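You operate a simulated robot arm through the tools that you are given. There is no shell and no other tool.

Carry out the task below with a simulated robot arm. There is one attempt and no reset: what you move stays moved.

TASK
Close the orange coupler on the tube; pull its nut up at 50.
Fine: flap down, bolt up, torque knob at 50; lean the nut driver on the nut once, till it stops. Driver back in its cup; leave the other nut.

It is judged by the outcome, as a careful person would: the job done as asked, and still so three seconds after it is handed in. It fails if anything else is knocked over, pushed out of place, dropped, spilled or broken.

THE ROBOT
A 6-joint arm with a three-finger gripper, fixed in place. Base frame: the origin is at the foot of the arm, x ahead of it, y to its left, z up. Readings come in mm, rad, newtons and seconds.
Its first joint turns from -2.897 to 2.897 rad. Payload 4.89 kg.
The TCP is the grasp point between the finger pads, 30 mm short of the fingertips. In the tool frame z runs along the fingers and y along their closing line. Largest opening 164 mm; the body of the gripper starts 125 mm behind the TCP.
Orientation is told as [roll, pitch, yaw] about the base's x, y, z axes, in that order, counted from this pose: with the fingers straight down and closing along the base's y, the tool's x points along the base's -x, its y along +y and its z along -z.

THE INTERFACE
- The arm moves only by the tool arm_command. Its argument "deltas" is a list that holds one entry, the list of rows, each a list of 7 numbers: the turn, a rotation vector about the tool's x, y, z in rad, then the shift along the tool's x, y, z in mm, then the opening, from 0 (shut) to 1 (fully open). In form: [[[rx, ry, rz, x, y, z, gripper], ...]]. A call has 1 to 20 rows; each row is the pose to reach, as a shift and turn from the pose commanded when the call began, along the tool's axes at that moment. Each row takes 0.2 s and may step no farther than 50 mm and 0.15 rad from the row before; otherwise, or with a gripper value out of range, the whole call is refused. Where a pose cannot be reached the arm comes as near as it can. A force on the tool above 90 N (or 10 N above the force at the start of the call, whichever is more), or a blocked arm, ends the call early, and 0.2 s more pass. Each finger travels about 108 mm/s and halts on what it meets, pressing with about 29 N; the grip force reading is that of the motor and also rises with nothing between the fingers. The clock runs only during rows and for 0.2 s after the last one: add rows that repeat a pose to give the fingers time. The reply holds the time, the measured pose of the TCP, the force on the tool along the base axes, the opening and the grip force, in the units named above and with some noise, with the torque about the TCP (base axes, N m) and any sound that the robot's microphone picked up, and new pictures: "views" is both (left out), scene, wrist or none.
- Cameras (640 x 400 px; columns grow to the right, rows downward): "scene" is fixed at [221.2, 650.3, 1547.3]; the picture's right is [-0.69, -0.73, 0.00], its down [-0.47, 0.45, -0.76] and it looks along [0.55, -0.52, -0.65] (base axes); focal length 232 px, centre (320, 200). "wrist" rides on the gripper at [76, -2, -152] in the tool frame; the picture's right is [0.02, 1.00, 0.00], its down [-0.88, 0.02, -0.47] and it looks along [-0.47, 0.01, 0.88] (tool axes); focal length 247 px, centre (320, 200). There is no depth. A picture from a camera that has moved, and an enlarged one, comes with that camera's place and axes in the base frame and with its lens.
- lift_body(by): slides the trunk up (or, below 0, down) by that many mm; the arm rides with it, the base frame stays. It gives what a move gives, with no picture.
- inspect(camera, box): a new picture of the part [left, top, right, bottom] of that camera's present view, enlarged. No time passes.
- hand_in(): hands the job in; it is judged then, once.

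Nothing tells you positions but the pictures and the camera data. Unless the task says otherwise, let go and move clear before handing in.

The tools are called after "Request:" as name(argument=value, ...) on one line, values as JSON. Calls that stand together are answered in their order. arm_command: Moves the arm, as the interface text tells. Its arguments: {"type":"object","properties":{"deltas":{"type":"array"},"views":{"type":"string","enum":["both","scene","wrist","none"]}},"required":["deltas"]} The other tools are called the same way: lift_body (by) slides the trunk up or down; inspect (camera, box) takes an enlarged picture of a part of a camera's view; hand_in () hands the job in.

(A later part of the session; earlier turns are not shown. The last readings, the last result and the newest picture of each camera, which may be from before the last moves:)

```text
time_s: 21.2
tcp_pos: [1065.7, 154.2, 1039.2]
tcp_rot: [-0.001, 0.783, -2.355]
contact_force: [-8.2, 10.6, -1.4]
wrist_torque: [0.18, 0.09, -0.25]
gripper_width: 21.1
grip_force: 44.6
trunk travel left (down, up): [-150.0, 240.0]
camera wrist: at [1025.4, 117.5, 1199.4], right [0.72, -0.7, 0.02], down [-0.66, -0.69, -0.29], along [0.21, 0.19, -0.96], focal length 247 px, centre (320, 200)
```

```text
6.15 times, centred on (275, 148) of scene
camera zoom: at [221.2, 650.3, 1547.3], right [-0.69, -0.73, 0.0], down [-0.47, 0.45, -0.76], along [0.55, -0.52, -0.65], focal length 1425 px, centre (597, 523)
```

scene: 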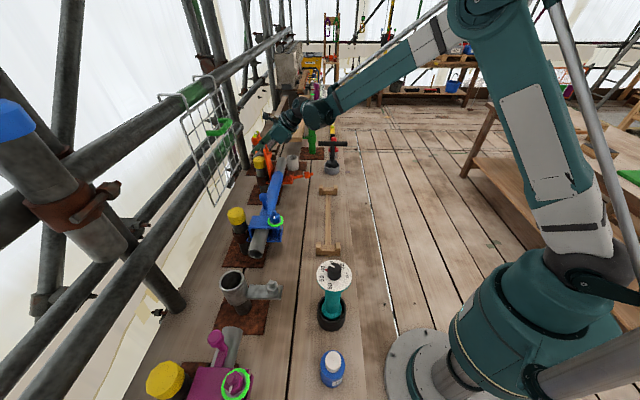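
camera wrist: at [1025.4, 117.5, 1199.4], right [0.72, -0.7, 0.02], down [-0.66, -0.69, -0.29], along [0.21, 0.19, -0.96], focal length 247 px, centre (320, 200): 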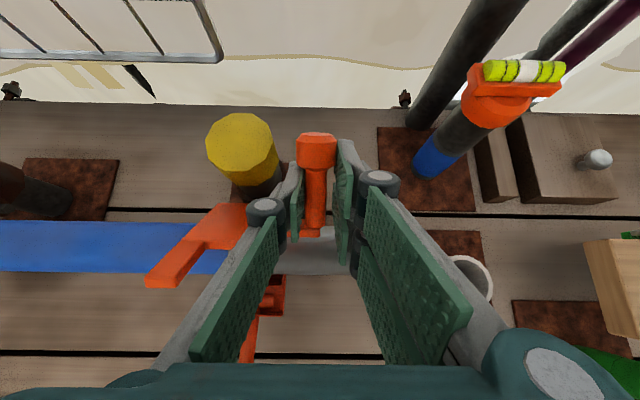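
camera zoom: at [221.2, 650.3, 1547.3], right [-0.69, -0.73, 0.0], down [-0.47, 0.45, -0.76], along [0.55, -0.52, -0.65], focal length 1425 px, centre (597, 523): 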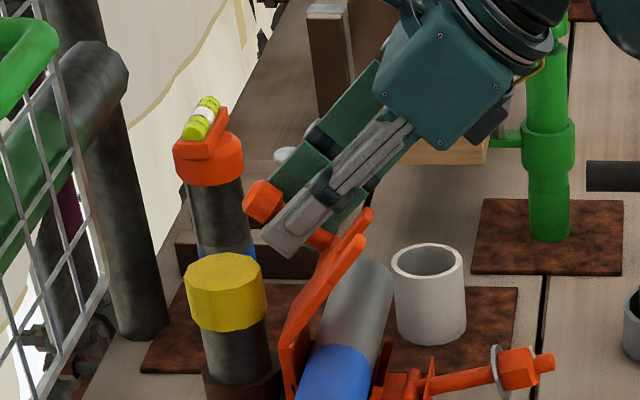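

The grip slid off the knob onto the stalk but still holds, and the flap is about 40° past vertical. I'll carry it on down.

Request:
arm_command(deltas=[[[0, 0, 0, -8, 0, -6, 0], [0, 0, 0, -15.6, 0, -11.3, 0], [0, 0, 0, -24, 0, -15, 0], [0, 0, 0, -32.5, 0, -18.4, 0], [0, 0, 0, -41, 0, -18.4, 0], [0, 0, 0, -49.5, 0, -18.4, 0]]], views="wrist")

Request:
inspect(camera="scene", box=[235, 115, 315, 180])

```text
time_s: 22.6
tcp_pos: [1030.9, 120.0, 1019.2]
tcp_rot: [0.003, 0.787, -2.358]
contact_force: [26.6, -12.4, 37.3]
wrist_torque: [3.04, -0.29, -1.29]
gripper_width: 21.3
grip_force: 44.4
trunk travel left (down, up): [-150.0, 240.0]
camera wrist: at [990.9, 83.9, 1181.1], right [0.72, -0.7, 0.02], down [-0.66, -0.69, -0.29], along [0.21, 0.2, -0.96], focal length 247 px, centre (320, 200)
```

wrist: 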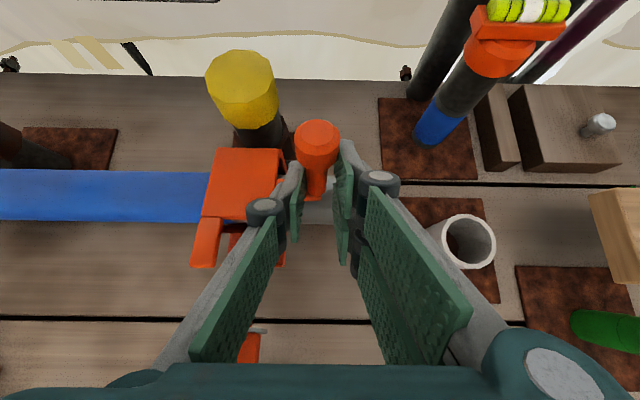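

```text
6.15 times, centred on (275, 148) of scene
camera zoom: at [221.2, 650.3, 1547.3], right [-0.69, -0.73, 0.0], down [-0.47, 0.45, -0.76], along [0.55, -0.52, -0.65], focal length 1425 px, centre (597, 523)
```

zoom: 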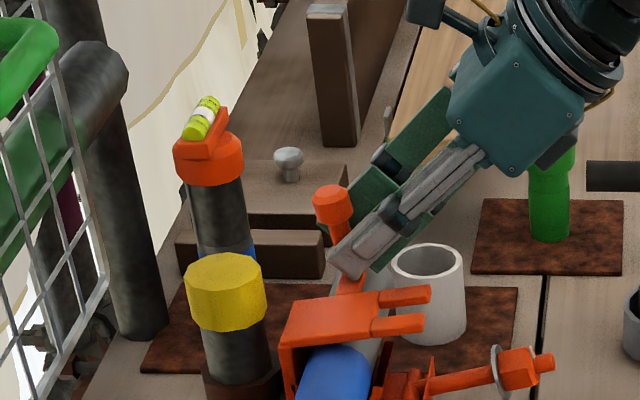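

The flap looks nearly closed. I'll let go and back out along the tool axis to check.

Request:
arm_command(deltas=[[[0, 0, 0, 0, 0, 0, 0.26], [0, 0, 0, 0, 0, 0, 0.26], [0, 0, 0, 0, 0, -30, 0.26], [0, 0, 0, 0, 0, -70, 0.26], [0, 0, 0, 0, 0, -110, 0.26]]], views="wrist")

Request:
inspect(camera="scene", box=[235, 115, 315, 180])

```text
time_s: 23.8
tcp_pos: [978.2, 68.2, 1097.0]
tcp_rot: [0.0, 0.784, -2.356]
contact_force: [1.8, 1.1, -1.0]
wrist_torque: [-0.05, 0.1, 0.05]
gripper_width: 42.8
grip_force: 0.0
trunk travel left (down, up): [-150.0, 240.0]
camera wrist: at [937.9, 31.6, 1257.6], right [0.72, -0.7, 0.02], down [-0.66, -0.69, -0.29], along [0.21, 0.2, -0.96], focal length 247 px, centre (320, 200)
```

wrist: 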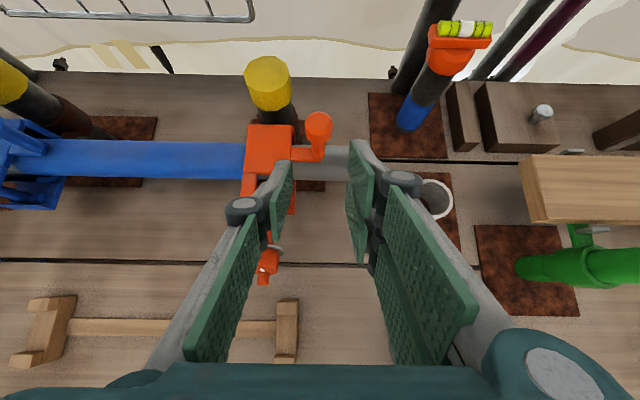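

```text
6.15 times, centred on (275, 148) of scene
camera zoom: at [221.2, 650.3, 1547.3], right [-0.69, -0.73, 0.0], down [-0.47, 0.45, -0.76], along [0.55, -0.52, -0.65], focal length 1425 px, centre (597, 523)
```

zoom: 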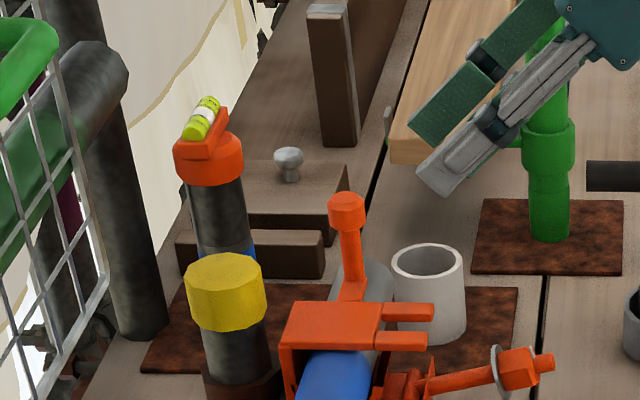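

The flap is down flat on the tube. Next is the bolt, which lies toward me and slightly raised, so I'll look at it closely.

Request:
inspect(camera="wrist", box=[200, 100, 360, 300])

Request:
inspect(camera="scene", box=[270, 145, 320, 185])

```text
2.00 times, centred on (280, 200) of wrist
camera zoom: at [937.9, 31.6, 1257.6], right [0.72, -0.7, 0.02], down [-0.66, -0.69, -0.29], along [0.21, 0.2, -0.96], focal length 494 px, centre (400, 200)
```

zoom: 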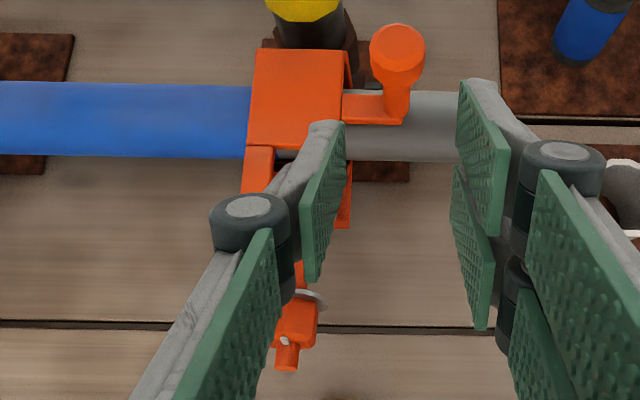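

```text
10.00 times, centred on (295, 165) of scene
camera zoom: at [221.2, 650.3, 1547.3], right [-0.69, -0.73, 0.0], down [-0.47, 0.45, -0.76], along [0.55, -0.52, -0.65], focal length 2315 px, centre (570, 550)
```

zoom: 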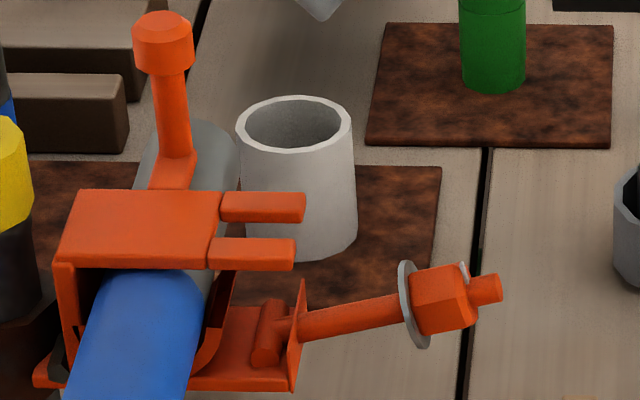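

Both cameras agree: nut centre at u 581, n 699.5, z 940.5, bolt pin at n 781, z 924, and the bolt inclined 12° up. It will swing into the slot in the flap at n 763–800. I'll retreat toward the robot and tilt to 60° to come in nearly along the bolt axis.

Request:
arm_command(deltas=[[[0, 0.05, 0, -24, -12, -13, 0.3], [0, 0.1, 0, -47, -25, -26, 0.3], [0, 0.15, 0, -70, -38, -39, 0.3], [0, 0.2, 0, -94, -50, -52, 0.3], [0, 0.262, 0, -117.4, -62.8, -65, 0.3], [0, 0.262, 0, -142, -62.8, -41, 0.3], [0, 0.262, 0, -165.8, -62.8, -16.6, 0.3], [0, 0.262, 0, -165.8, -62.8, -16.6, 0.3]]])

Request:
inspect(camera="wrist", box=[220, 40, 420, 240])

Request:
inspect(camera="scene", box=[265, 135, 345, 200])

```text
time_s: 25.6
tcp_pos: [839.6, 18.7, 989.6]
tcp_rot: [0.001, 1.048, -2.357]
contact_force: [-0.6, -0.2, 0.0]
wrist_torque: [-0.01, -0.02, -0.03]
gripper_width: 48.8
grip_force: 0.1
trunk travel left (down, up): [-150.0, 240.0]
camera wrist: at [772.9, -44.5, 1131.3], right [0.71, -0.7, 0.02], down [-0.59, -0.61, -0.53], along [0.38, 0.37, -0.85], focal length 247 px, centre (320, 200)
```

scene: 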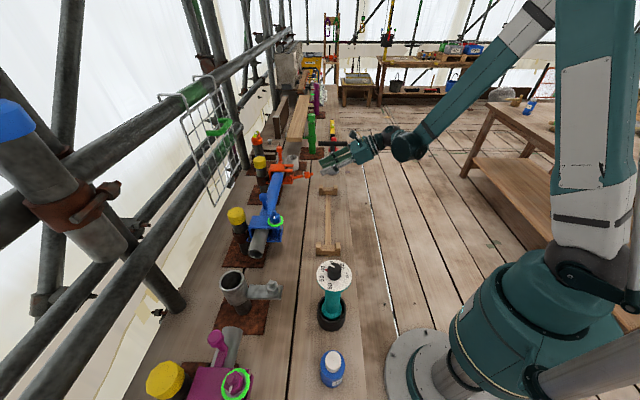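
wrist: 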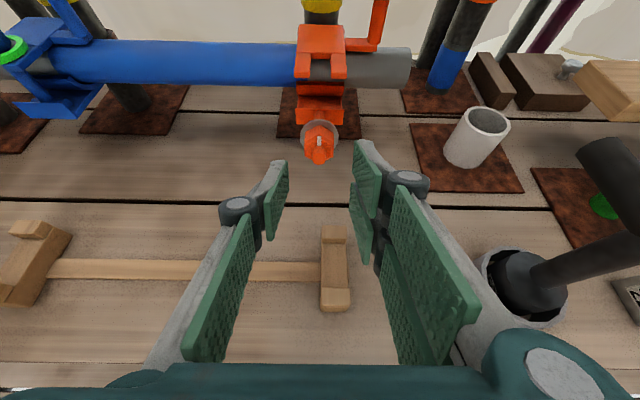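

```text
2.00 times, centred on (320, 140) of wrist
camera zoom: at [772.9, -44.5, 1131.3], right [0.71, -0.7, 0.02], down [-0.59, -0.61, -0.53], along [0.38, 0.37, -0.85], focal length 494 px, centre (320, 320)
```

zoom: 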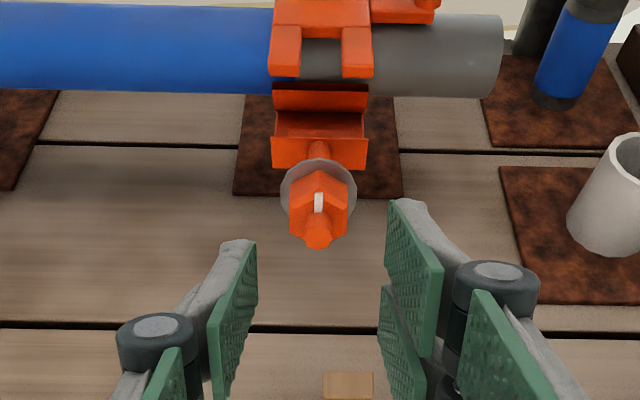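

```text
6.15 times, centred on (305, 168) of scene
camera zoom: at [221.2, 650.3, 1547.3], right [-0.69, -0.73, 0.0], down [-0.47, 0.45, -0.76], along [0.55, -0.52, -0.65], focal length 1425 px, centre (412, 400)
```

zoom: 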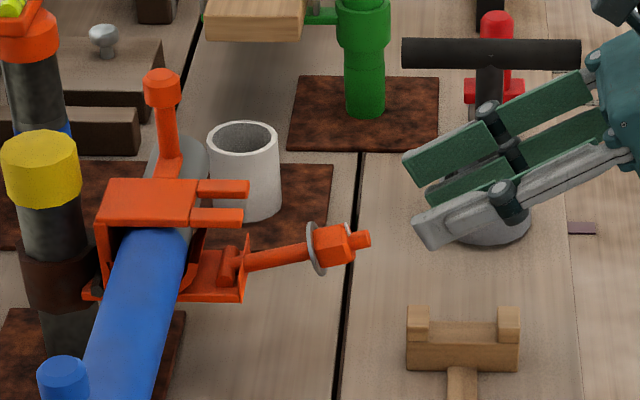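

Request:
arm_command(deltas=[[[0, 0, 0, 1, 0, 28, 0.3], [0, 0, 0, 2.5, 0, 56, 0.3], [0, 0, 0, 3.8, 0, 82.8, 0.3], [0, 0, 0, 3.8, 0, 82.8, 0.3]]], views="wrist")

Request:
inspect(camera="wrist", box=[240, 90, 400, 250])

Request:
inspect(camera="scene", box=[270, 145, 330, 185])

```text
time_s: 26.6
tcp_pos: [895.7, 72.0, 953.4]
tcp_rot: [0.0, 1.046, -2.356]
contact_force: [0.3, -0.5, 0.1]
wrist_torque: [0.01, 0.0, 0.03]
gripper_width: 49.3
grip_force: 0.0
trunk travel left (down, up): [-150.0, 240.0]
camera wrist: at [827.1, 7.9, 1094.5], right [0.71, -0.7, 0.02], down [-0.59, -0.61, -0.53], along [0.38, 0.37, -0.85], focal length 247 px, centre (320, 200)
```

wrist: 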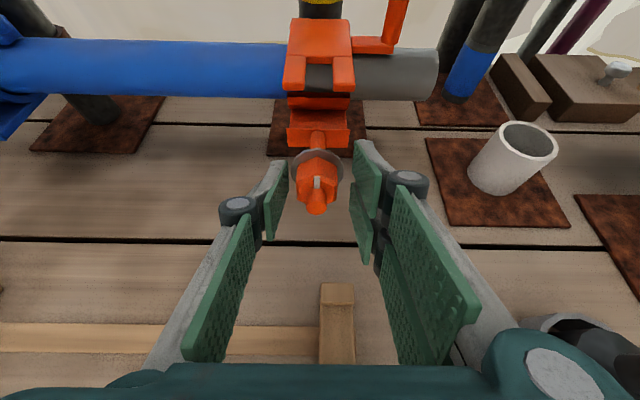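

```text
2.50 times, centred on (320, 170) of wrist
camera zoom: at [827.1, 7.9, 1094.5], right [0.71, -0.7, 0.02], down [-0.59, -0.61, -0.53], along [0.38, 0.37, -0.85], focal length 617 px, centre (320, 275)
```

zoom: 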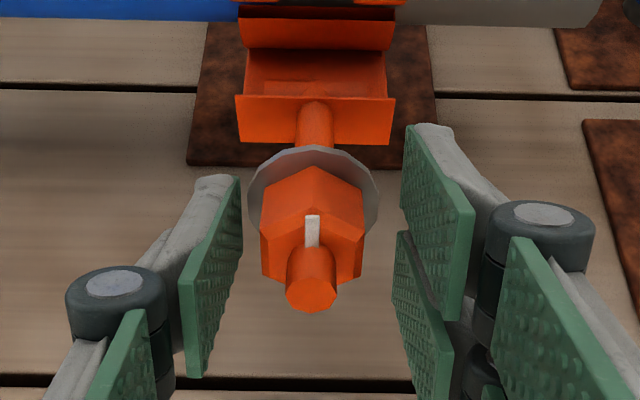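

```text
10.00 times, centred on (300, 165) of scene
camera zoom: at [221.2, 650.3, 1547.3], right [-0.69, -0.73, 0.0], down [-0.47, 0.45, -0.76], along [0.55, -0.52, -0.65], focal length 2315 px, centre (520, 550)
```

zoom: 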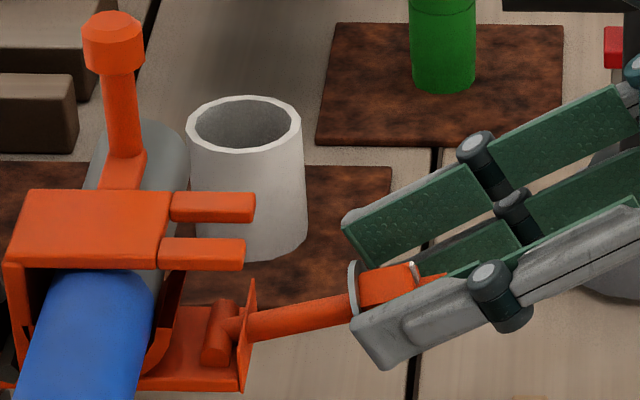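

The nut's flats line up with the pads. I'll shift 2 mm toward −u and close on it.

Request:
arm_command(deltas=[[[0, 0, 0, 0, -2, 0, 0.3], [0, 0, 0, 0, -2, 0, 0.1], [0, 0, 0, 0, -2, 0, 0], [0, 0, 0, 0, -2, 0, 0]]], views="wrist")

Request:
inspect(camera="wrist", box=[240, 90, 400, 250])

```text
time_s: 27.6
tcp_pos: [892.8, 74.4, 953.4]
tcp_rot: [0.0, 1.047, -2.357]
contact_force: [-1.2, 1.5, 1.4]
wrist_torque: [0.09, 0.03, 0.05]
gripper_width: 32.9
grip_force: 44.9
trunk travel left (down, up): [-150.0, 240.0]
camera wrist: at [825.2, 9.4, 1094.7], right [0.71, -0.7, 0.02], down [-0.59, -0.61, -0.53], along [0.38, 0.37, -0.85], focal length 247 px, centre (320, 200)
```

wrist: 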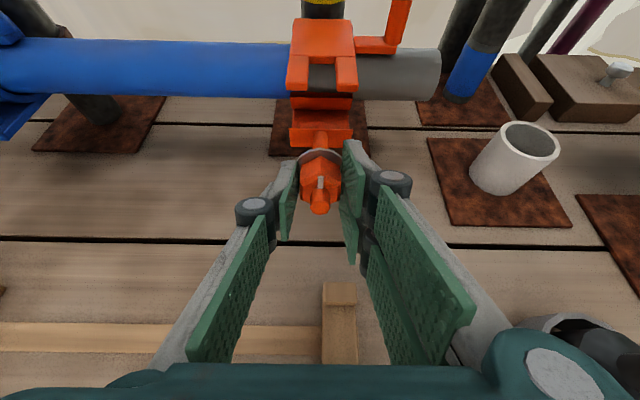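

```text
2.50 times, centred on (320, 170) of wrist
camera zoom: at [825.2, 9.4, 1094.7], right [0.71, -0.7, 0.02], down [-0.59, -0.61, -0.53], along [0.38, 0.37, -0.85], focal length 617 px, centre (320, 275)
```

zoom: 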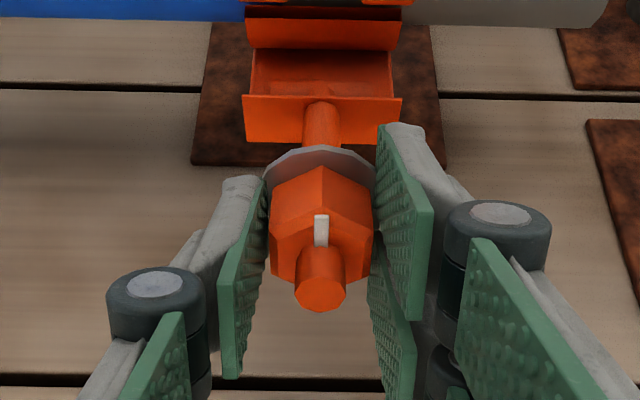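

The nut is gripped cleanly with balanced forces. I'll swing the bolt up about its pin, turning the tool with it.

Request:
arm_command(deltas=[[[0, -0.065, 0, 8.2, -2, -1.4, 0], [0, -0.131, 0, 16.4, -2, -2.7, 0], [0, -0.196, 0, 24.7, -2, -2.7, 0], [0, -0.262, 0, 33, -2, -2.7, 0]]], views="wrist")

Request:
inspect(camera="scene", box=[270, 145, 330, 185])

```text
time_s: 28.6
tcp_pos: [902.7, 84.2, 982.1]
tcp_rot: [0.0, 0.784, -2.356]
contact_force: [23.4, -22.6, -11.1]
wrist_torque: [-0.73, 0.47, -0.12]
gripper_width: 32.4
grip_force: 44.6
trunk travel left (down, up): [-150.0, 240.0]
camera wrist: at [863.1, 48.0, 1142.9], right [0.72, -0.7, 0.01], down [-0.67, -0.69, -0.29], along [0.21, 0.2, -0.96], focal length 247 px, centre (320, 200)
```

wrist: 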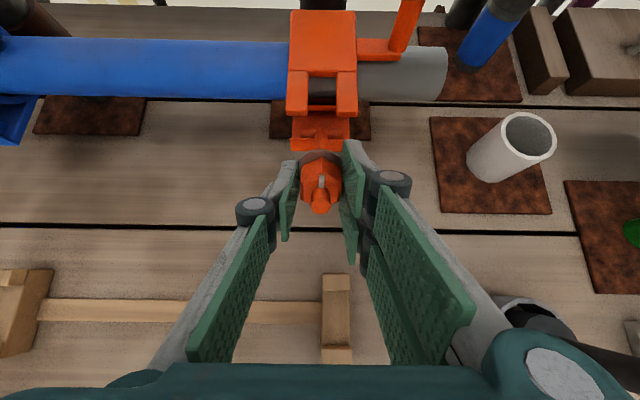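

```text
10.00 times, centred on (300, 165) of scene
camera zoom: at [221.2, 650.3, 1547.3], right [-0.69, -0.73, 0.0], down [-0.47, 0.45, -0.76], along [0.55, -0.52, -0.65], focal length 2315 px, centre (520, 550)
```

zoom: 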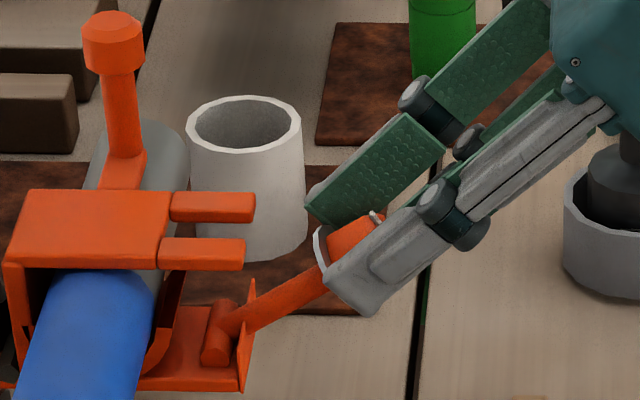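

It is swinging smoothly. I'd added a 2 mm side offset by mistake, so I'll take it back while continuing.

Request:
arm_command(deltas=[[[0, -0.065, 0, 8.3, 2, -0.8, 0], [0, -0.131, 0, 16.6, 2, -1.6, 0], [0, -0.196, 0, 25, 2, -1.1, 0], [0, -0.262, 0, 33.3, 2, -0.5, 0], [0, -0.327, 0, 41.4, 2, 1.4, 0], [0, -0.393, 0, 49.6, 2, 3.4, 0]]], views="wrist")

Request:
inspect(camera="scene", box=[270, 135, 330, 175])

```text
time_s: 30.0
tcp_pos: [928.6, 110.3, 1015.2]
tcp_rot: [-0.001, 0.391, -2.356]
contact_force: [3.1, -4.1, -22.7]
wrist_torque: [-0.52, 0.88, 0.13]
gripper_width: 31.9
grip_force: 44.9
trunk travel left (down, up): [-150.0, 240.0]
camera wrist: at [936.8, 121.5, 1184.9], right [0.72, -0.69, 0.01], down [-0.69, -0.72, 0.1], along [-0.07, -0.08, -0.99], focal length 247 px, centre (320, 200)
```

wrist: 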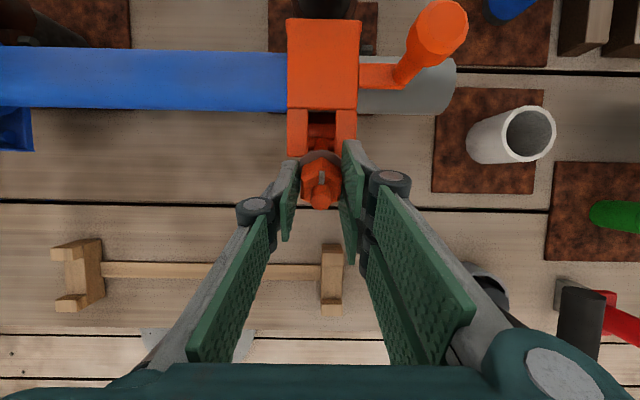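

```text
10.00 times, centred on (300, 155) of scene
camera zoom: at [221.2, 650.3, 1547.3], right [-0.69, -0.73, 0.0], down [-0.47, 0.45, -0.76], along [0.55, -0.52, -0.65], focal length 2315 px, centre (520, 650)
```

zoom: 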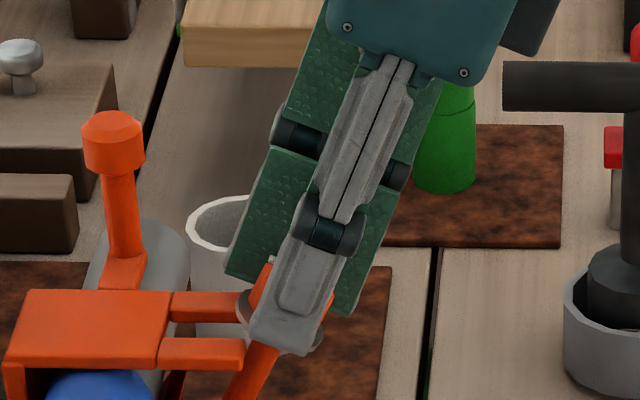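

Request:
arm_command(deltas=[[[0, -0.065, 0, 8.4, 0, 0.7, 0], [0, -0.131, 0, 16.8, 0, 1.5, 0], [0, -0.196, 0, 25, 0, 2.9, 0], [0, -0.262, 0, 33.3, 0, 4.3, 0], [0, -0.327, 0, 41.2, 0, 7, 0], [0, -0.393, 0, 49.2, 0, 9.8, 0]]], views="wrist")

Request:
inspect(camera="scene", box=[260, 135, 320, 175])

Request:
inspect(camera="wrist", box=[240, 90, 400, 250])

```text
time_s: 31.4
tcp_pos: [962.2, 144.2, 1025.4]
tcp_rot: [0.001, -0.001, -2.357]
contact_force: [-23.1, -20.4, -2.8]
wrist_torque: [0.23, -0.18, 0.0]
gripper_width: 31.8
grip_force: 45.3
trunk travel left (down, up): [-150.0, 240.0]
camera wrist: at [1014.3, 199.2, 1177.4], right [0.72, -0.69, 0.0], down [-0.61, -0.64, 0.47], along [-0.33, -0.34, -0.88], focal length 247 px, centre (320, 200)
```

wrist: 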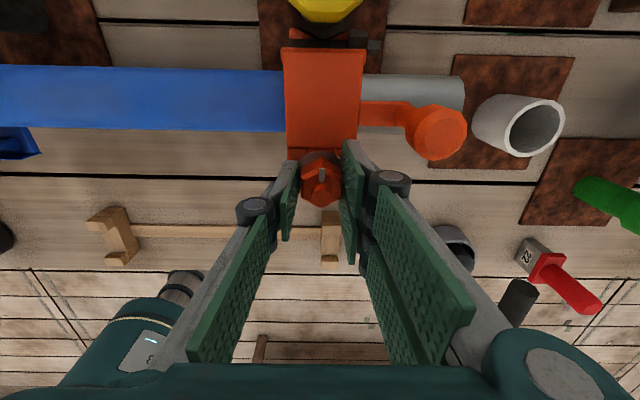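

```text
10.00 times, centred on (290, 155) of scene
camera zoom: at [221.2, 650.3, 1547.3], right [-0.69, -0.73, 0.0], down [-0.47, 0.45, -0.76], along [0.55, -0.52, -0.65], focal length 2315 px, centre (620, 650)
```

zoom: 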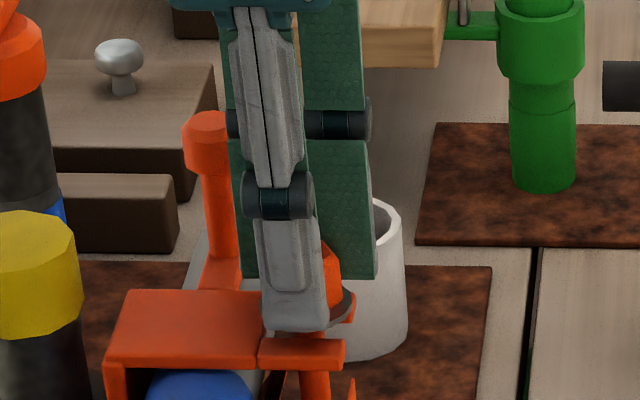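

```text
2.50 times, centred on (320, 170) of wrist
camera zoom: at [1014.3, 199.2, 1177.4], right [0.72, -0.69, 0.0], down [-0.61, -0.64, 0.47], along [-0.33, -0.34, -0.88], focal length 617 px, centre (320, 275)
```

zoom: 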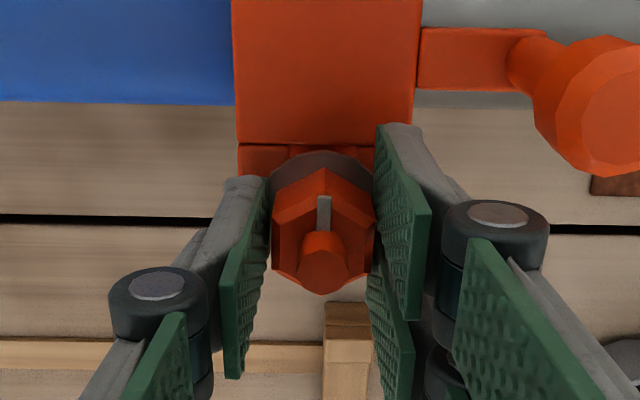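

The bolt now stands vertical in the flap slot, with the nut above the prongs. I'll release gently, rise straight up, and check that it stays.

Request:
arm_command(deltas=[[[0, 0, 0, 0, 0, 0, 0.15], [0, 0, 0, 0, 0, 0, 0.3], [0, 0, 0, 0, 0, 0, 0.3], [0, 0, 0, 0, 0, -30, 0.3], [0, 0, 0, 0, 0, -75, 0.3], [0, 0, 0, 0, 0, -120, 0.3]]], views="wrist")

Request:
inspect(camera="scene", box=[260, 135, 320, 175])

Request:
inspect(camera="wrist", box=[220, 20, 420, 220])

```text
time_s: 32.8
tcp_pos: [965.0, 145.2, 1143.6]
tcp_rot: [-0.002, -0.001, -2.356]
contact_force: [1.3, 0.9, -1.7]
wrist_torque: [-0.01, 0.18, -0.01]
gripper_width: 49.4
grip_force: 0.1
trunk travel left (down, up): [-150.0, 240.0]
camera wrist: at [1016.4, 201.8, 1296.4], right [0.72, -0.69, 0.0], down [-0.61, -0.64, 0.47], along [-0.33, -0.34, -0.88], focal length 247 px, centre (320, 200)
```

wrist: 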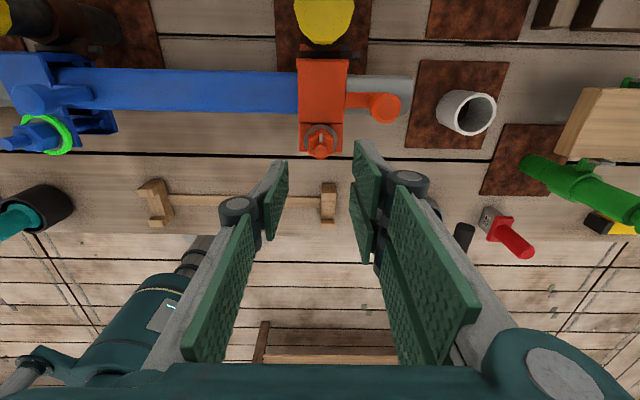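

```text
10.00 times, centred on (290, 155) of scene
camera zoom: at [221.2, 650.3, 1547.3], right [-0.69, -0.73, 0.0], down [-0.47, 0.45, -0.76], along [0.55, -0.52, -0.65], focal length 2315 px, centre (620, 650)
```

zoom: 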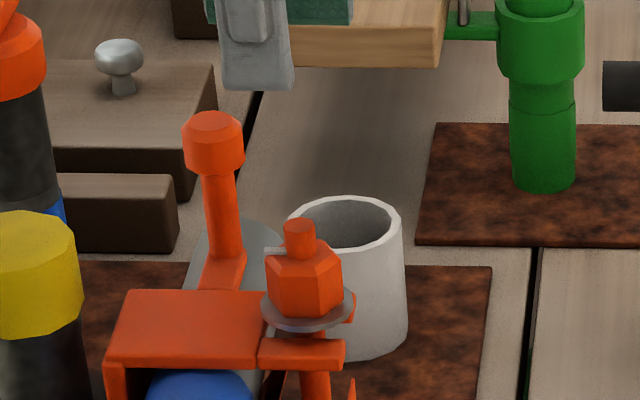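

```text
2.00 times, centred on (320, 120) of wrist
camera zoom: at [1016.4, 201.8, 1296.4], right [0.72, -0.69, 0.0], down [-0.61, -0.64, 0.47], along [-0.33, -0.34, -0.88], focal length 494 px, centre (320, 360)
```

zoom: 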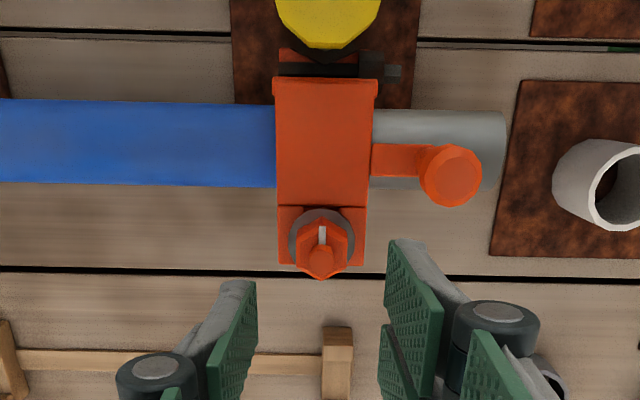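

The bolt holds upright in the slot, with the nut centred at about [961.5, 143.5], z≈1000. Now to the driver: I'll swing over near it and take a closer look at its dial, shaft and cup.

Request:
arm_command(deltas=[[[0, 0, 0, -6, -8, -45, 0.3], [0, 0, -0.06, -30, -40, -70, 0.3], [0, 0, -0.13, -60, -78, -85, 0.3], [0, 0, -0.2, -88, -115, -100, 0.3], [0, 0, -0.27, -117, -152, -106, 0.3], [0, 0, -0.34, -146, -189, -106, 0.3], [0, 0, -0.41, -174, -226, -106, 0.3], [0, 0, -0.48, -203, -263, -106, 0.3], [0, 0, -0.55, -231, -300, -106, 0.3], [0, 0, -0.62, -260, -337, -106, 0.3], [0, 0, -0.69, -288, -374, -106, 0.3], [0, 0, -0.75, -314, -407, -106, 0.3], [0, 0, -0.785, -336, -435, -106, 0.3], [0, 0, -0.785, -336, -435, -106, 0.3]]], views="scene")

```text
refused: row 3 steps farther than a row can; nothing moved
```

The batch was refused for one step being too long, so nothing moved. I'll resend it with shorter steps.

Request:
arm_command(deltas=[[[0, 0, 0, -6, -8, -45, 0.3], [0, 0, -0.06, -28, -36, -75, 0.3], [0, 0, -0.13, -54, -70, -95, 0.3], [0, 0, -0.2, -81, -105, -106, 0.3], [0, 0, -0.27, -109, -141, -106, 0.3], [0, 0, -0.34, -137, -177, -106, 0.3], [0, 0, -0.41, -165, -213, -106, 0.3], [0, 0, -0.48, -193, -249, -106, 0.3], [0, 0, -0.55, -221, -285, -106, 0.3], [0, 0, -0.62, -249, -321, -106, 0.3], [0, 0, -0.69, -277, -357, -106, 0.3], [0, 0, -0.75, -305, -393, -106, 0.3], [0, 0, -0.785, -333, -429, -106, 0.3], [0, 0, -0.785, -336, -435, -106, 0.3], [0, 0, -0.785, -336, -435, -106, 0.3]]], views="scene")

```text
time_s: 36.0
tcp_pos: [416.5, 214.9, 1252.6]
tcp_rot: [0.001, -0.001, -1.571]
contact_force: [-0.1, -0.7, 0.0]
wrist_torque: [0.05, -0.14, 0.0]
gripper_width: 49.2
grip_force: 0.0
trunk travel left (down, up): [-150.0, 240.0]
```

scene: 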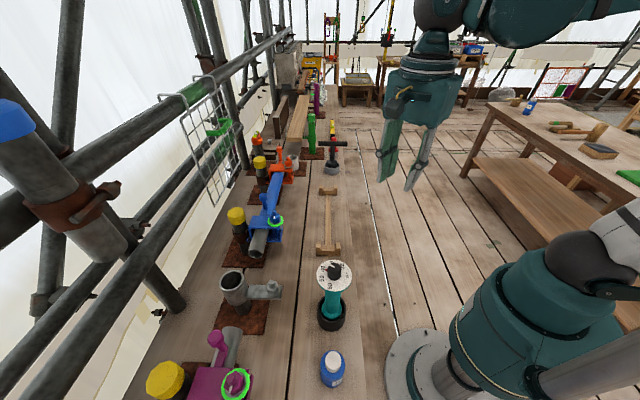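

Request:
arm_command(deltas=[[[0, 0.15, 0, 0, 0, 20, 0.3], [0, 0.3, 0, 0, 0, 40, 0.3], [0, 0.45, 0, 0, 0, 60, 0.3], [0, 0.6, 0, 0, 0, 80, 0.3], [0, 0.75, 0, 0, 0, 100, 0.3], [0, 0.9, 0, 0, 0, 120, 0.3], [0, 1.047, 0, 0, 0, 132, 0.3], [0, 1.047, 0, 0, 0, 132, 0.3]]])

Request:
inspect(camera="wrist", box=[220, 0, 420, 200])

```text
time_s: 37.8
tcp_pos: [417.9, 215.4, 1120.0]
tcp_rot: [0.001, 1.048, -1.572]
contact_force: [0.6, -0.1, 0.1]
wrist_torque: [0.01, 0.04, 0.09]
gripper_width: 49.2
grip_force: 0.0
trunk travel left (down, up): [-150.0, 240.0]
camera wrist: at [416.1, 122.7, 1261.8], right [1.0, 0.01, 0.02], down [0.02, -0.85, -0.53], along [0.01, 0.53, -0.85], focal length 247 px, centre (320, 200)
```

scene: 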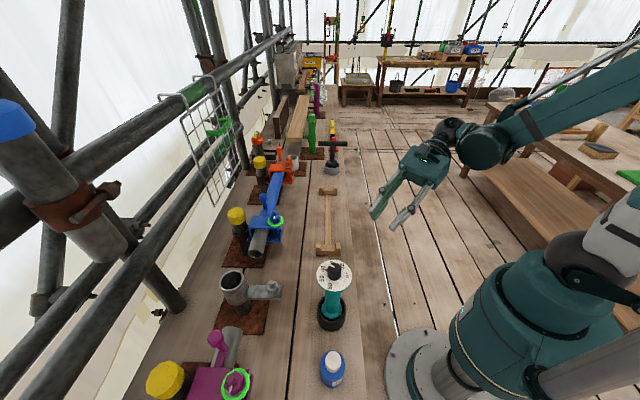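
wrist: 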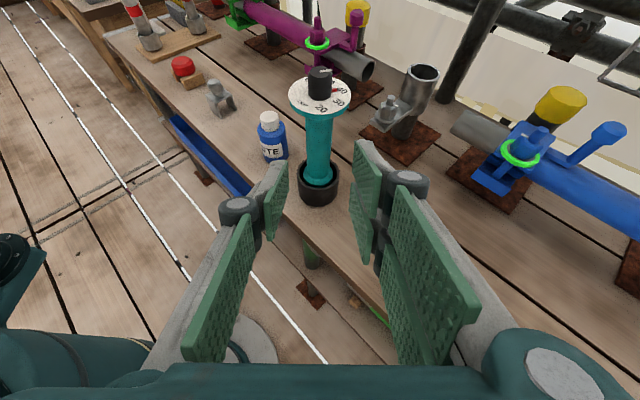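

```text
2.00 times, centred on (320, 100) of wrist
camera zoom: at [416.1, 122.7, 1261.8], right [1.0, 0.01, 0.02], down [0.02, -0.85, -0.53], along [0.01, 0.53, -0.85], focal length 494 px, centre (320, 400)
```

zoom: 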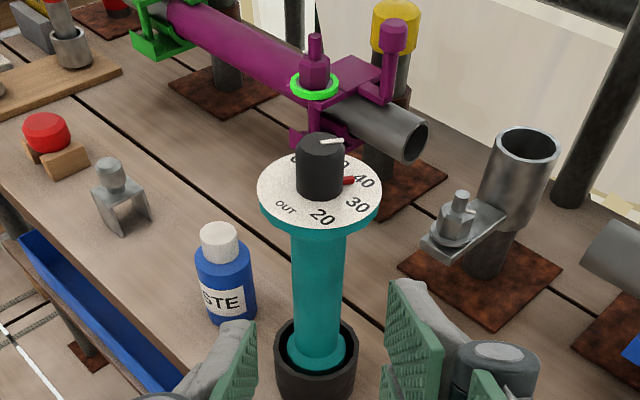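

The driver stands at about [416.5, 420], with the dial top at z≈1052 and a 40 mm shaft from z≈890 to 1040. Next I'll read the dial closely.

Request:
inspect(camera="wrist", box=[280, 50, 360, 130])

Request:
inspect(camera="scene", box=[310, 250, 360, 300])

Request:
inspect(camera="wrist", box=[280, 100, 360, 220])

```text
5.00 times, centred on (320, 90) of wrist
camera zoom: at [416.1, 122.7, 1261.8], right [1.0, 0.01, 0.02], down [0.02, -0.85, -0.53], along [0.01, 0.53, -0.85], focal length 1235 px, centre (320, 750)
```

zoom: 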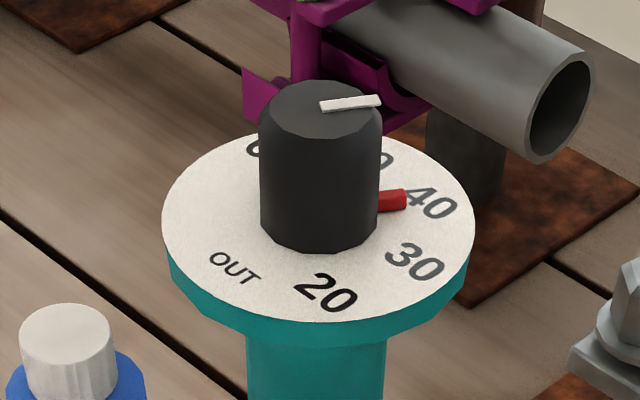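

```text
8.00 times, centred on (335, 275) of scene
camera zoom: at [221.2, 650.3, 1547.3], right [-0.69, -0.73, 0.0], down [-0.47, 0.45, -0.76], along [0.55, -0.52, -0.65], focal length 1852 px, centre (200, -400)
```

zoom: 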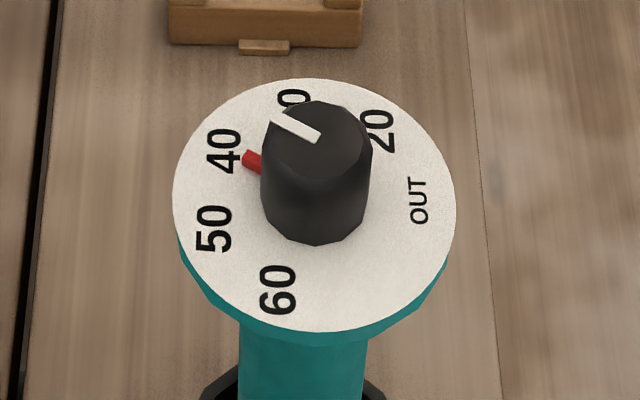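

```text
3.33 times, centred on (320, 160) of wrist
camera zoom: at [416.1, 122.7, 1261.8], right [1.0, 0.01, 0.02], down [0.02, -0.85, -0.53], along [0.01, 0.53, -0.85], focal length 823 px, centre (320, 333)
```

zoom: 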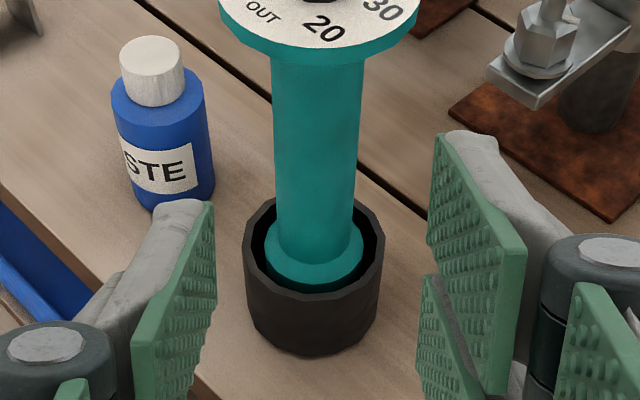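

The pointer sits at about 40 and the scale rises counter-clockwise, roughly 51° per 10. I'll straighten the tool and move over the knob to turn it.

Request:
arm_command(deltas=[[[0, -0.15, 0, 15, 0, -8, 0.4], [0, -0.3, 0, 30, 0, -17, 0.4], [0, -0.45, 0, 45, 0, -26, 0.4], [0, -0.6, 0, 60, 0, -35, 0.4], [0, -0.75, 0, 75, 0, -43, 0.4], [0, -0.9, 0, 86, 0, -50, 0.4], [0, -1.047, 0, 86, 0, -50, 0.4], [0, -1.047, 0, 86, 0, -50, 0.4]]], views="none")

```text
time_s: 39.6
tcp_pos: [419.3, 213.0, 1219.2]
tcp_rot: [-0.001, -0.002, -1.572]
contact_force: [0.8, 0.5, 0.1]
wrist_torque: [-0.01, 0.09, -0.03]
gripper_width: 65.6
grip_force: 0.1
trunk travel left (down, up): [-150.0, 240.0]
```

Request:
arm_command(deltas=[[[0, 0, 0.09, 41, 0, 0, 0.4], [0, 0, 0.18, 82, -1, 10, 0.4], [0, 0, 0.27, 123, -2, 25, 0.4], [0, 0, 0.36, 164, -2, 45, 0.4], [0, 0, 0.45, 206, -2.7, 59, 0.4], [0, 0, 0.45, 206, -2.7, 59, 0.4]]])

Request:
inspect(camera="wrist", box=[240, 90, 400, 250])

Request:
inspect(camera="scene", box=[300, 220, 380, 300])

```text
time_s: 41.0
tcp_pos: [416.7, 421.4, 1158.8]
tcp_rot: [0.0, -0.002, -2.021]
contact_force: [-0.5, 0.4, 0.3]
wrist_torque: [-0.03, 0.05, 0.0]
gripper_width: 65.7
grip_force: 0.1
trunk travel left (down, up): [-150.0, 240.0]
camera wrist: at [447.1, 491.9, 1310.9], right [0.91, -0.42, 0.0], down [-0.37, -0.8, 0.47], along [-0.2, -0.43, -0.88], focal length 247 px, centre (320, 200)
```

scene: 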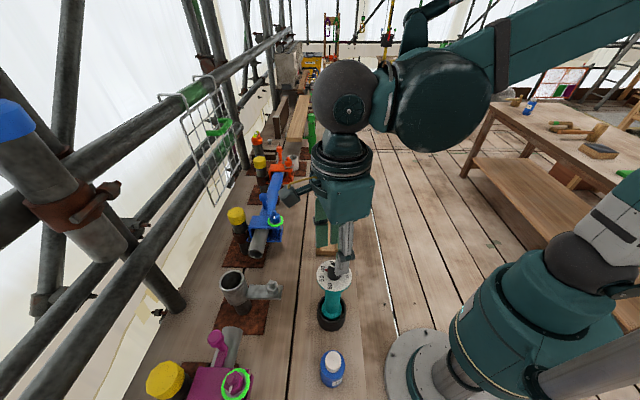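
wrist: 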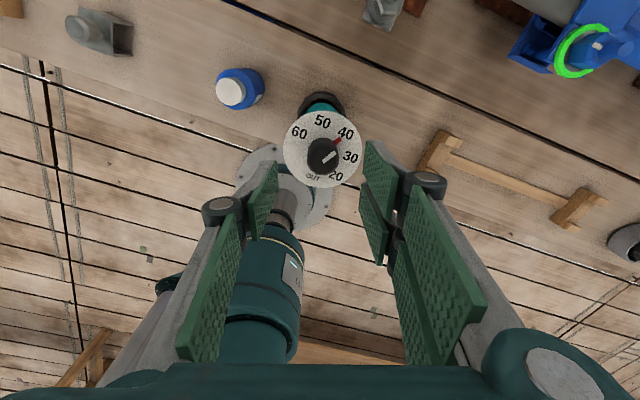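

```text
2.50 times, centred on (320, 170) of wrist
camera zoom: at [447.1, 491.9, 1310.9], right [0.91, -0.42, 0.0], down [-0.37, -0.8, 0.47], along [-0.2, -0.43, -0.88], focal length 617 px, centre (320, 275)
```

zoom: 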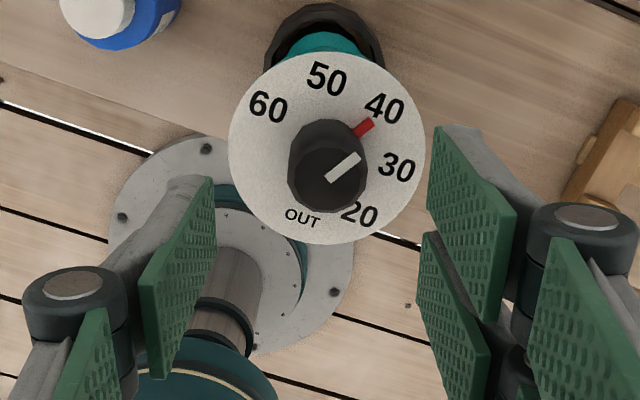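

```text
5.00 times, centred on (340, 260) of scene
camera zoom: at [221.2, 650.3, 1547.3], right [-0.69, -0.73, 0.0], down [-0.47, 0.45, -0.76], along [0.55, -0.52, -0.65], focal length 1158 px, centre (220, -100)
```

zoom: 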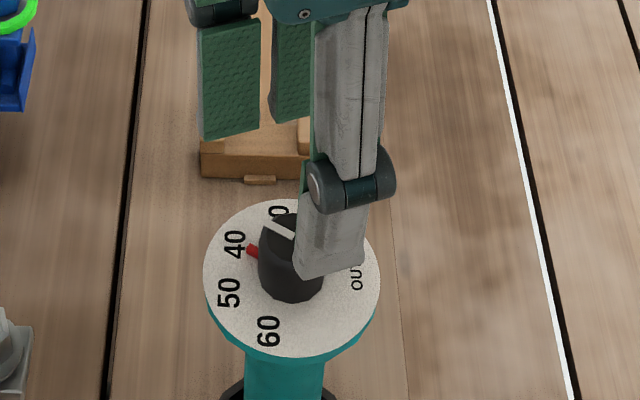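

Clear top view: the pointer is at 40, labels are about 50° apart, and the knob axis is at [416.9, 419.5]. I'll lower over the knob with fingertips staying above the red pointer, then close.

Request:
arm_command(deltas=[[[0, 0, 0, -1.6, 1, 25, 0.35], [0, 0, 0, -1.6, 1, 50, 0.35], [0, 0, 0, -1.6, 1, 66, 0.35], [0, 0, 0, -1.6, 1, 66, 0.35], [0, 0, 0, -1.6, 1, 66, 0.25], [0, 0, 0, -1.6, 1, 66, 0.1], [0, 0, 0, -1.6, 1, 66, 0.0], [0, 0, 0, -1.6, 1, 66, 0.0]]])

Request:
inspect(camera="wrist", box=[240, 90, 400, 250])

Request:
inspect(camera="scene", box=[300, 240, 380, 340])

```text
time_s: 42.8
tcp_pos: [417.5, 418.0, 1093.4]
tcp_rot: [-0.001, -0.001, -2.02]
contact_force: [-0.7, -1.6, 0.2]
wrist_torque: [-0.12, 0.05, -0.02]
gripper_width: 31.0
grip_force: 29.3
trunk travel left (down, up): [-150.0, 240.0]
camera wrist: at [447.6, 488.5, 1245.7], right [0.91, -0.42, 0.0], down [-0.37, -0.8, 0.47], along [-0.2, -0.43, -0.88], focal length 247 px, centre (320, 200)
```

scene: 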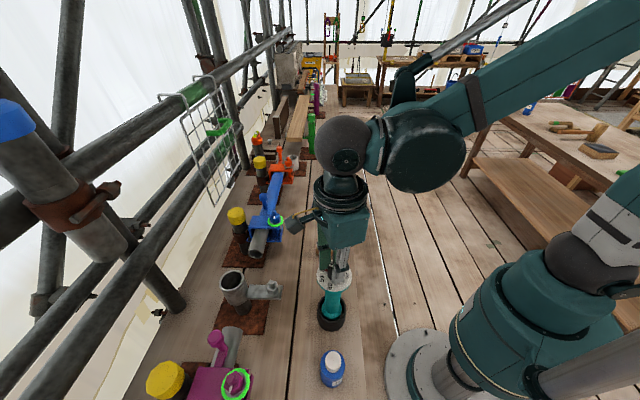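
wrist: 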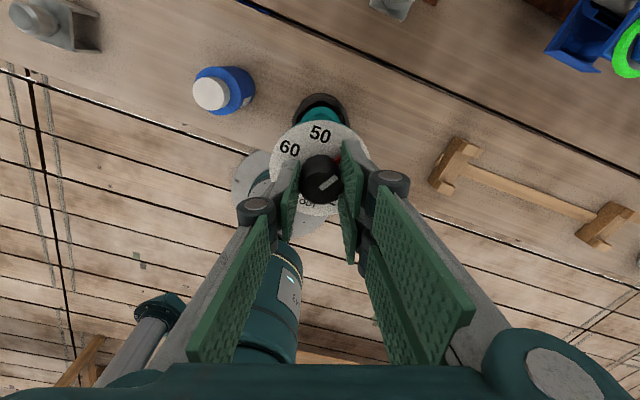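

```text
2.50 times, centred on (320, 170) of wrist
camera zoom: at [447.6, 488.5, 1245.7], right [0.91, -0.42, 0.0], down [-0.37, -0.8, 0.47], along [-0.2, -0.43, -0.88], focal length 617 px, centre (320, 275)
```

zoom: 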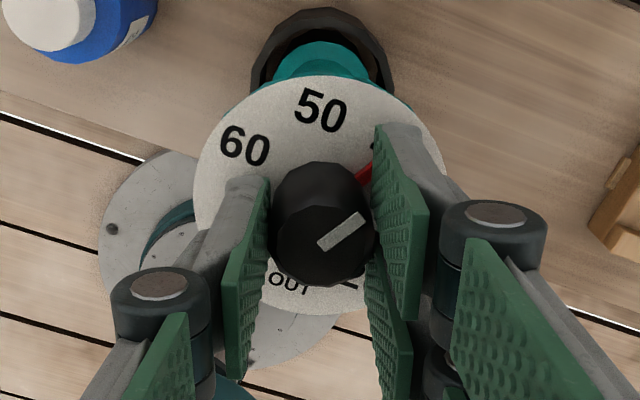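

```text
4.00 times, centred on (340, 290) of scene
camera zoom: at [221.2, 650.3, 1547.3], right [-0.69, -0.73, 0.0], down [-0.47, 0.45, -0.76], along [0.55, -0.52, -0.65], focal length 926 px, centre (240, -160)
```

zoom: 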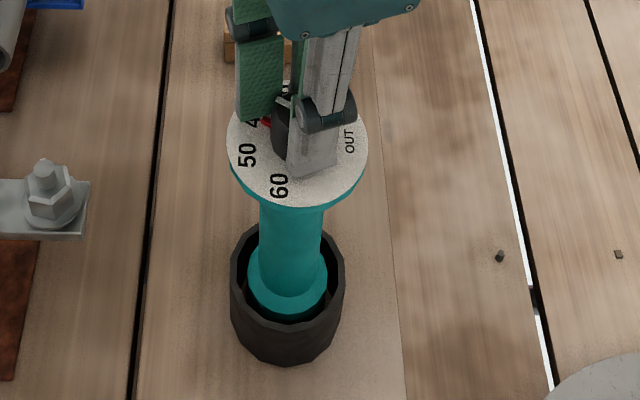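

The knob is gripped with no side load. I'll turn it counter-clockwise (seen from above) by about 50°.

Request:
arm_command(deltas=[[[0, 0, -0.12, 0, 0, 0, 0], [0, 0, -0.24, 0, 0, 0, 0], [0, 0, -0.36, 0, 0, 0, 0], [0, 0, -0.48, 0, 0, 0, 0], [0, 0, -0.6, 0, 0, 0, 0], [0, 0, -0.72, 0, 0, 0, 0], [0, 0, -0.8, 0, 0, 0, 0], [0, 0, -0.873, 0, 0, 0, 0], [0, 0, -0.873, 0, 0, 0, 0]]], views="wrist")

Request:
inspect(camera="wrist", box=[240, 90, 400, 250])

Request:
inspect(camera="scene", box=[300, 240, 380, 340])

```text
time_s: 44.8
tcp_pos: [416.5, 419.4, 1095.5]
tcp_rot: [-0.001, 0.0, -1.146]
contact_force: [3.6, -4.1, 6.0]
wrist_torque: [-0.65, -0.37, -0.04]
gripper_width: 30.9
grip_force: 28.4
trunk travel left (down, up): [-150.0, 240.0]
camera wrist: at [381.8, 488.8, 1245.9], right [0.9, 0.43, 0.0], down [0.38, -0.79, 0.47], along [0.2, -0.43, -0.88], focal length 247 px, centre (320, 200)
```

wrist: 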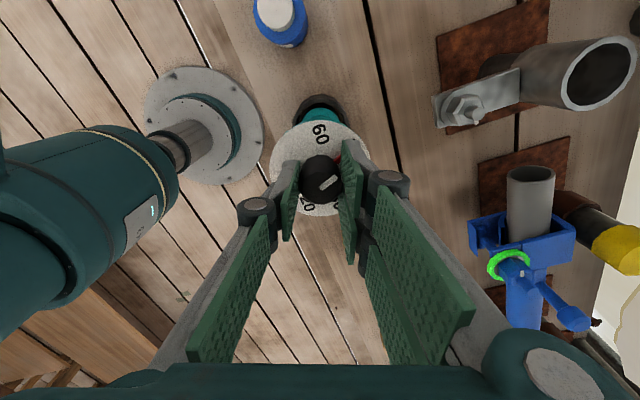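

```text
2.50 times, centred on (320, 170) of wrist
camera zoom: at [381.8, 488.8, 1245.9], right [0.9, 0.43, 0.0], down [0.38, -0.79, 0.47], along [0.2, -0.43, -0.88], focal length 617 px, centre (320, 275)
```

zoom: 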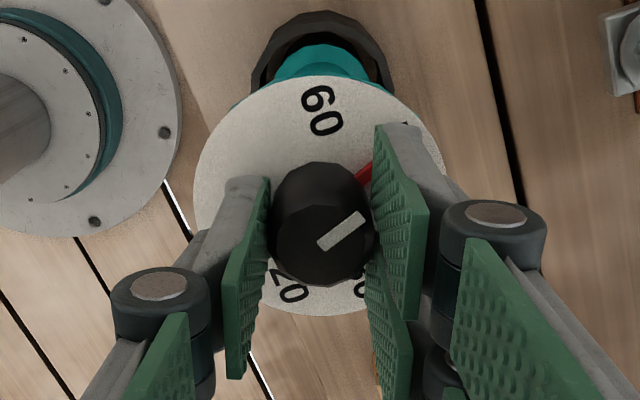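

```text
4.00 times, centred on (340, 290) of scene
camera zoom: at [221.2, 650.3, 1547.3], right [-0.69, -0.73, 0.0], down [-0.47, 0.45, -0.76], along [0.55, -0.52, -0.65], focal length 926 px, centre (240, -160)
```

zoom: 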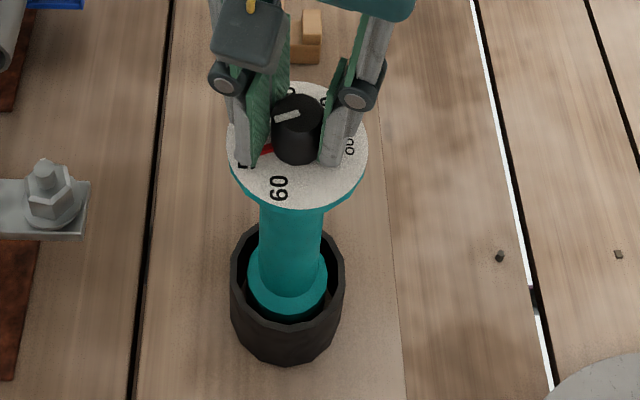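

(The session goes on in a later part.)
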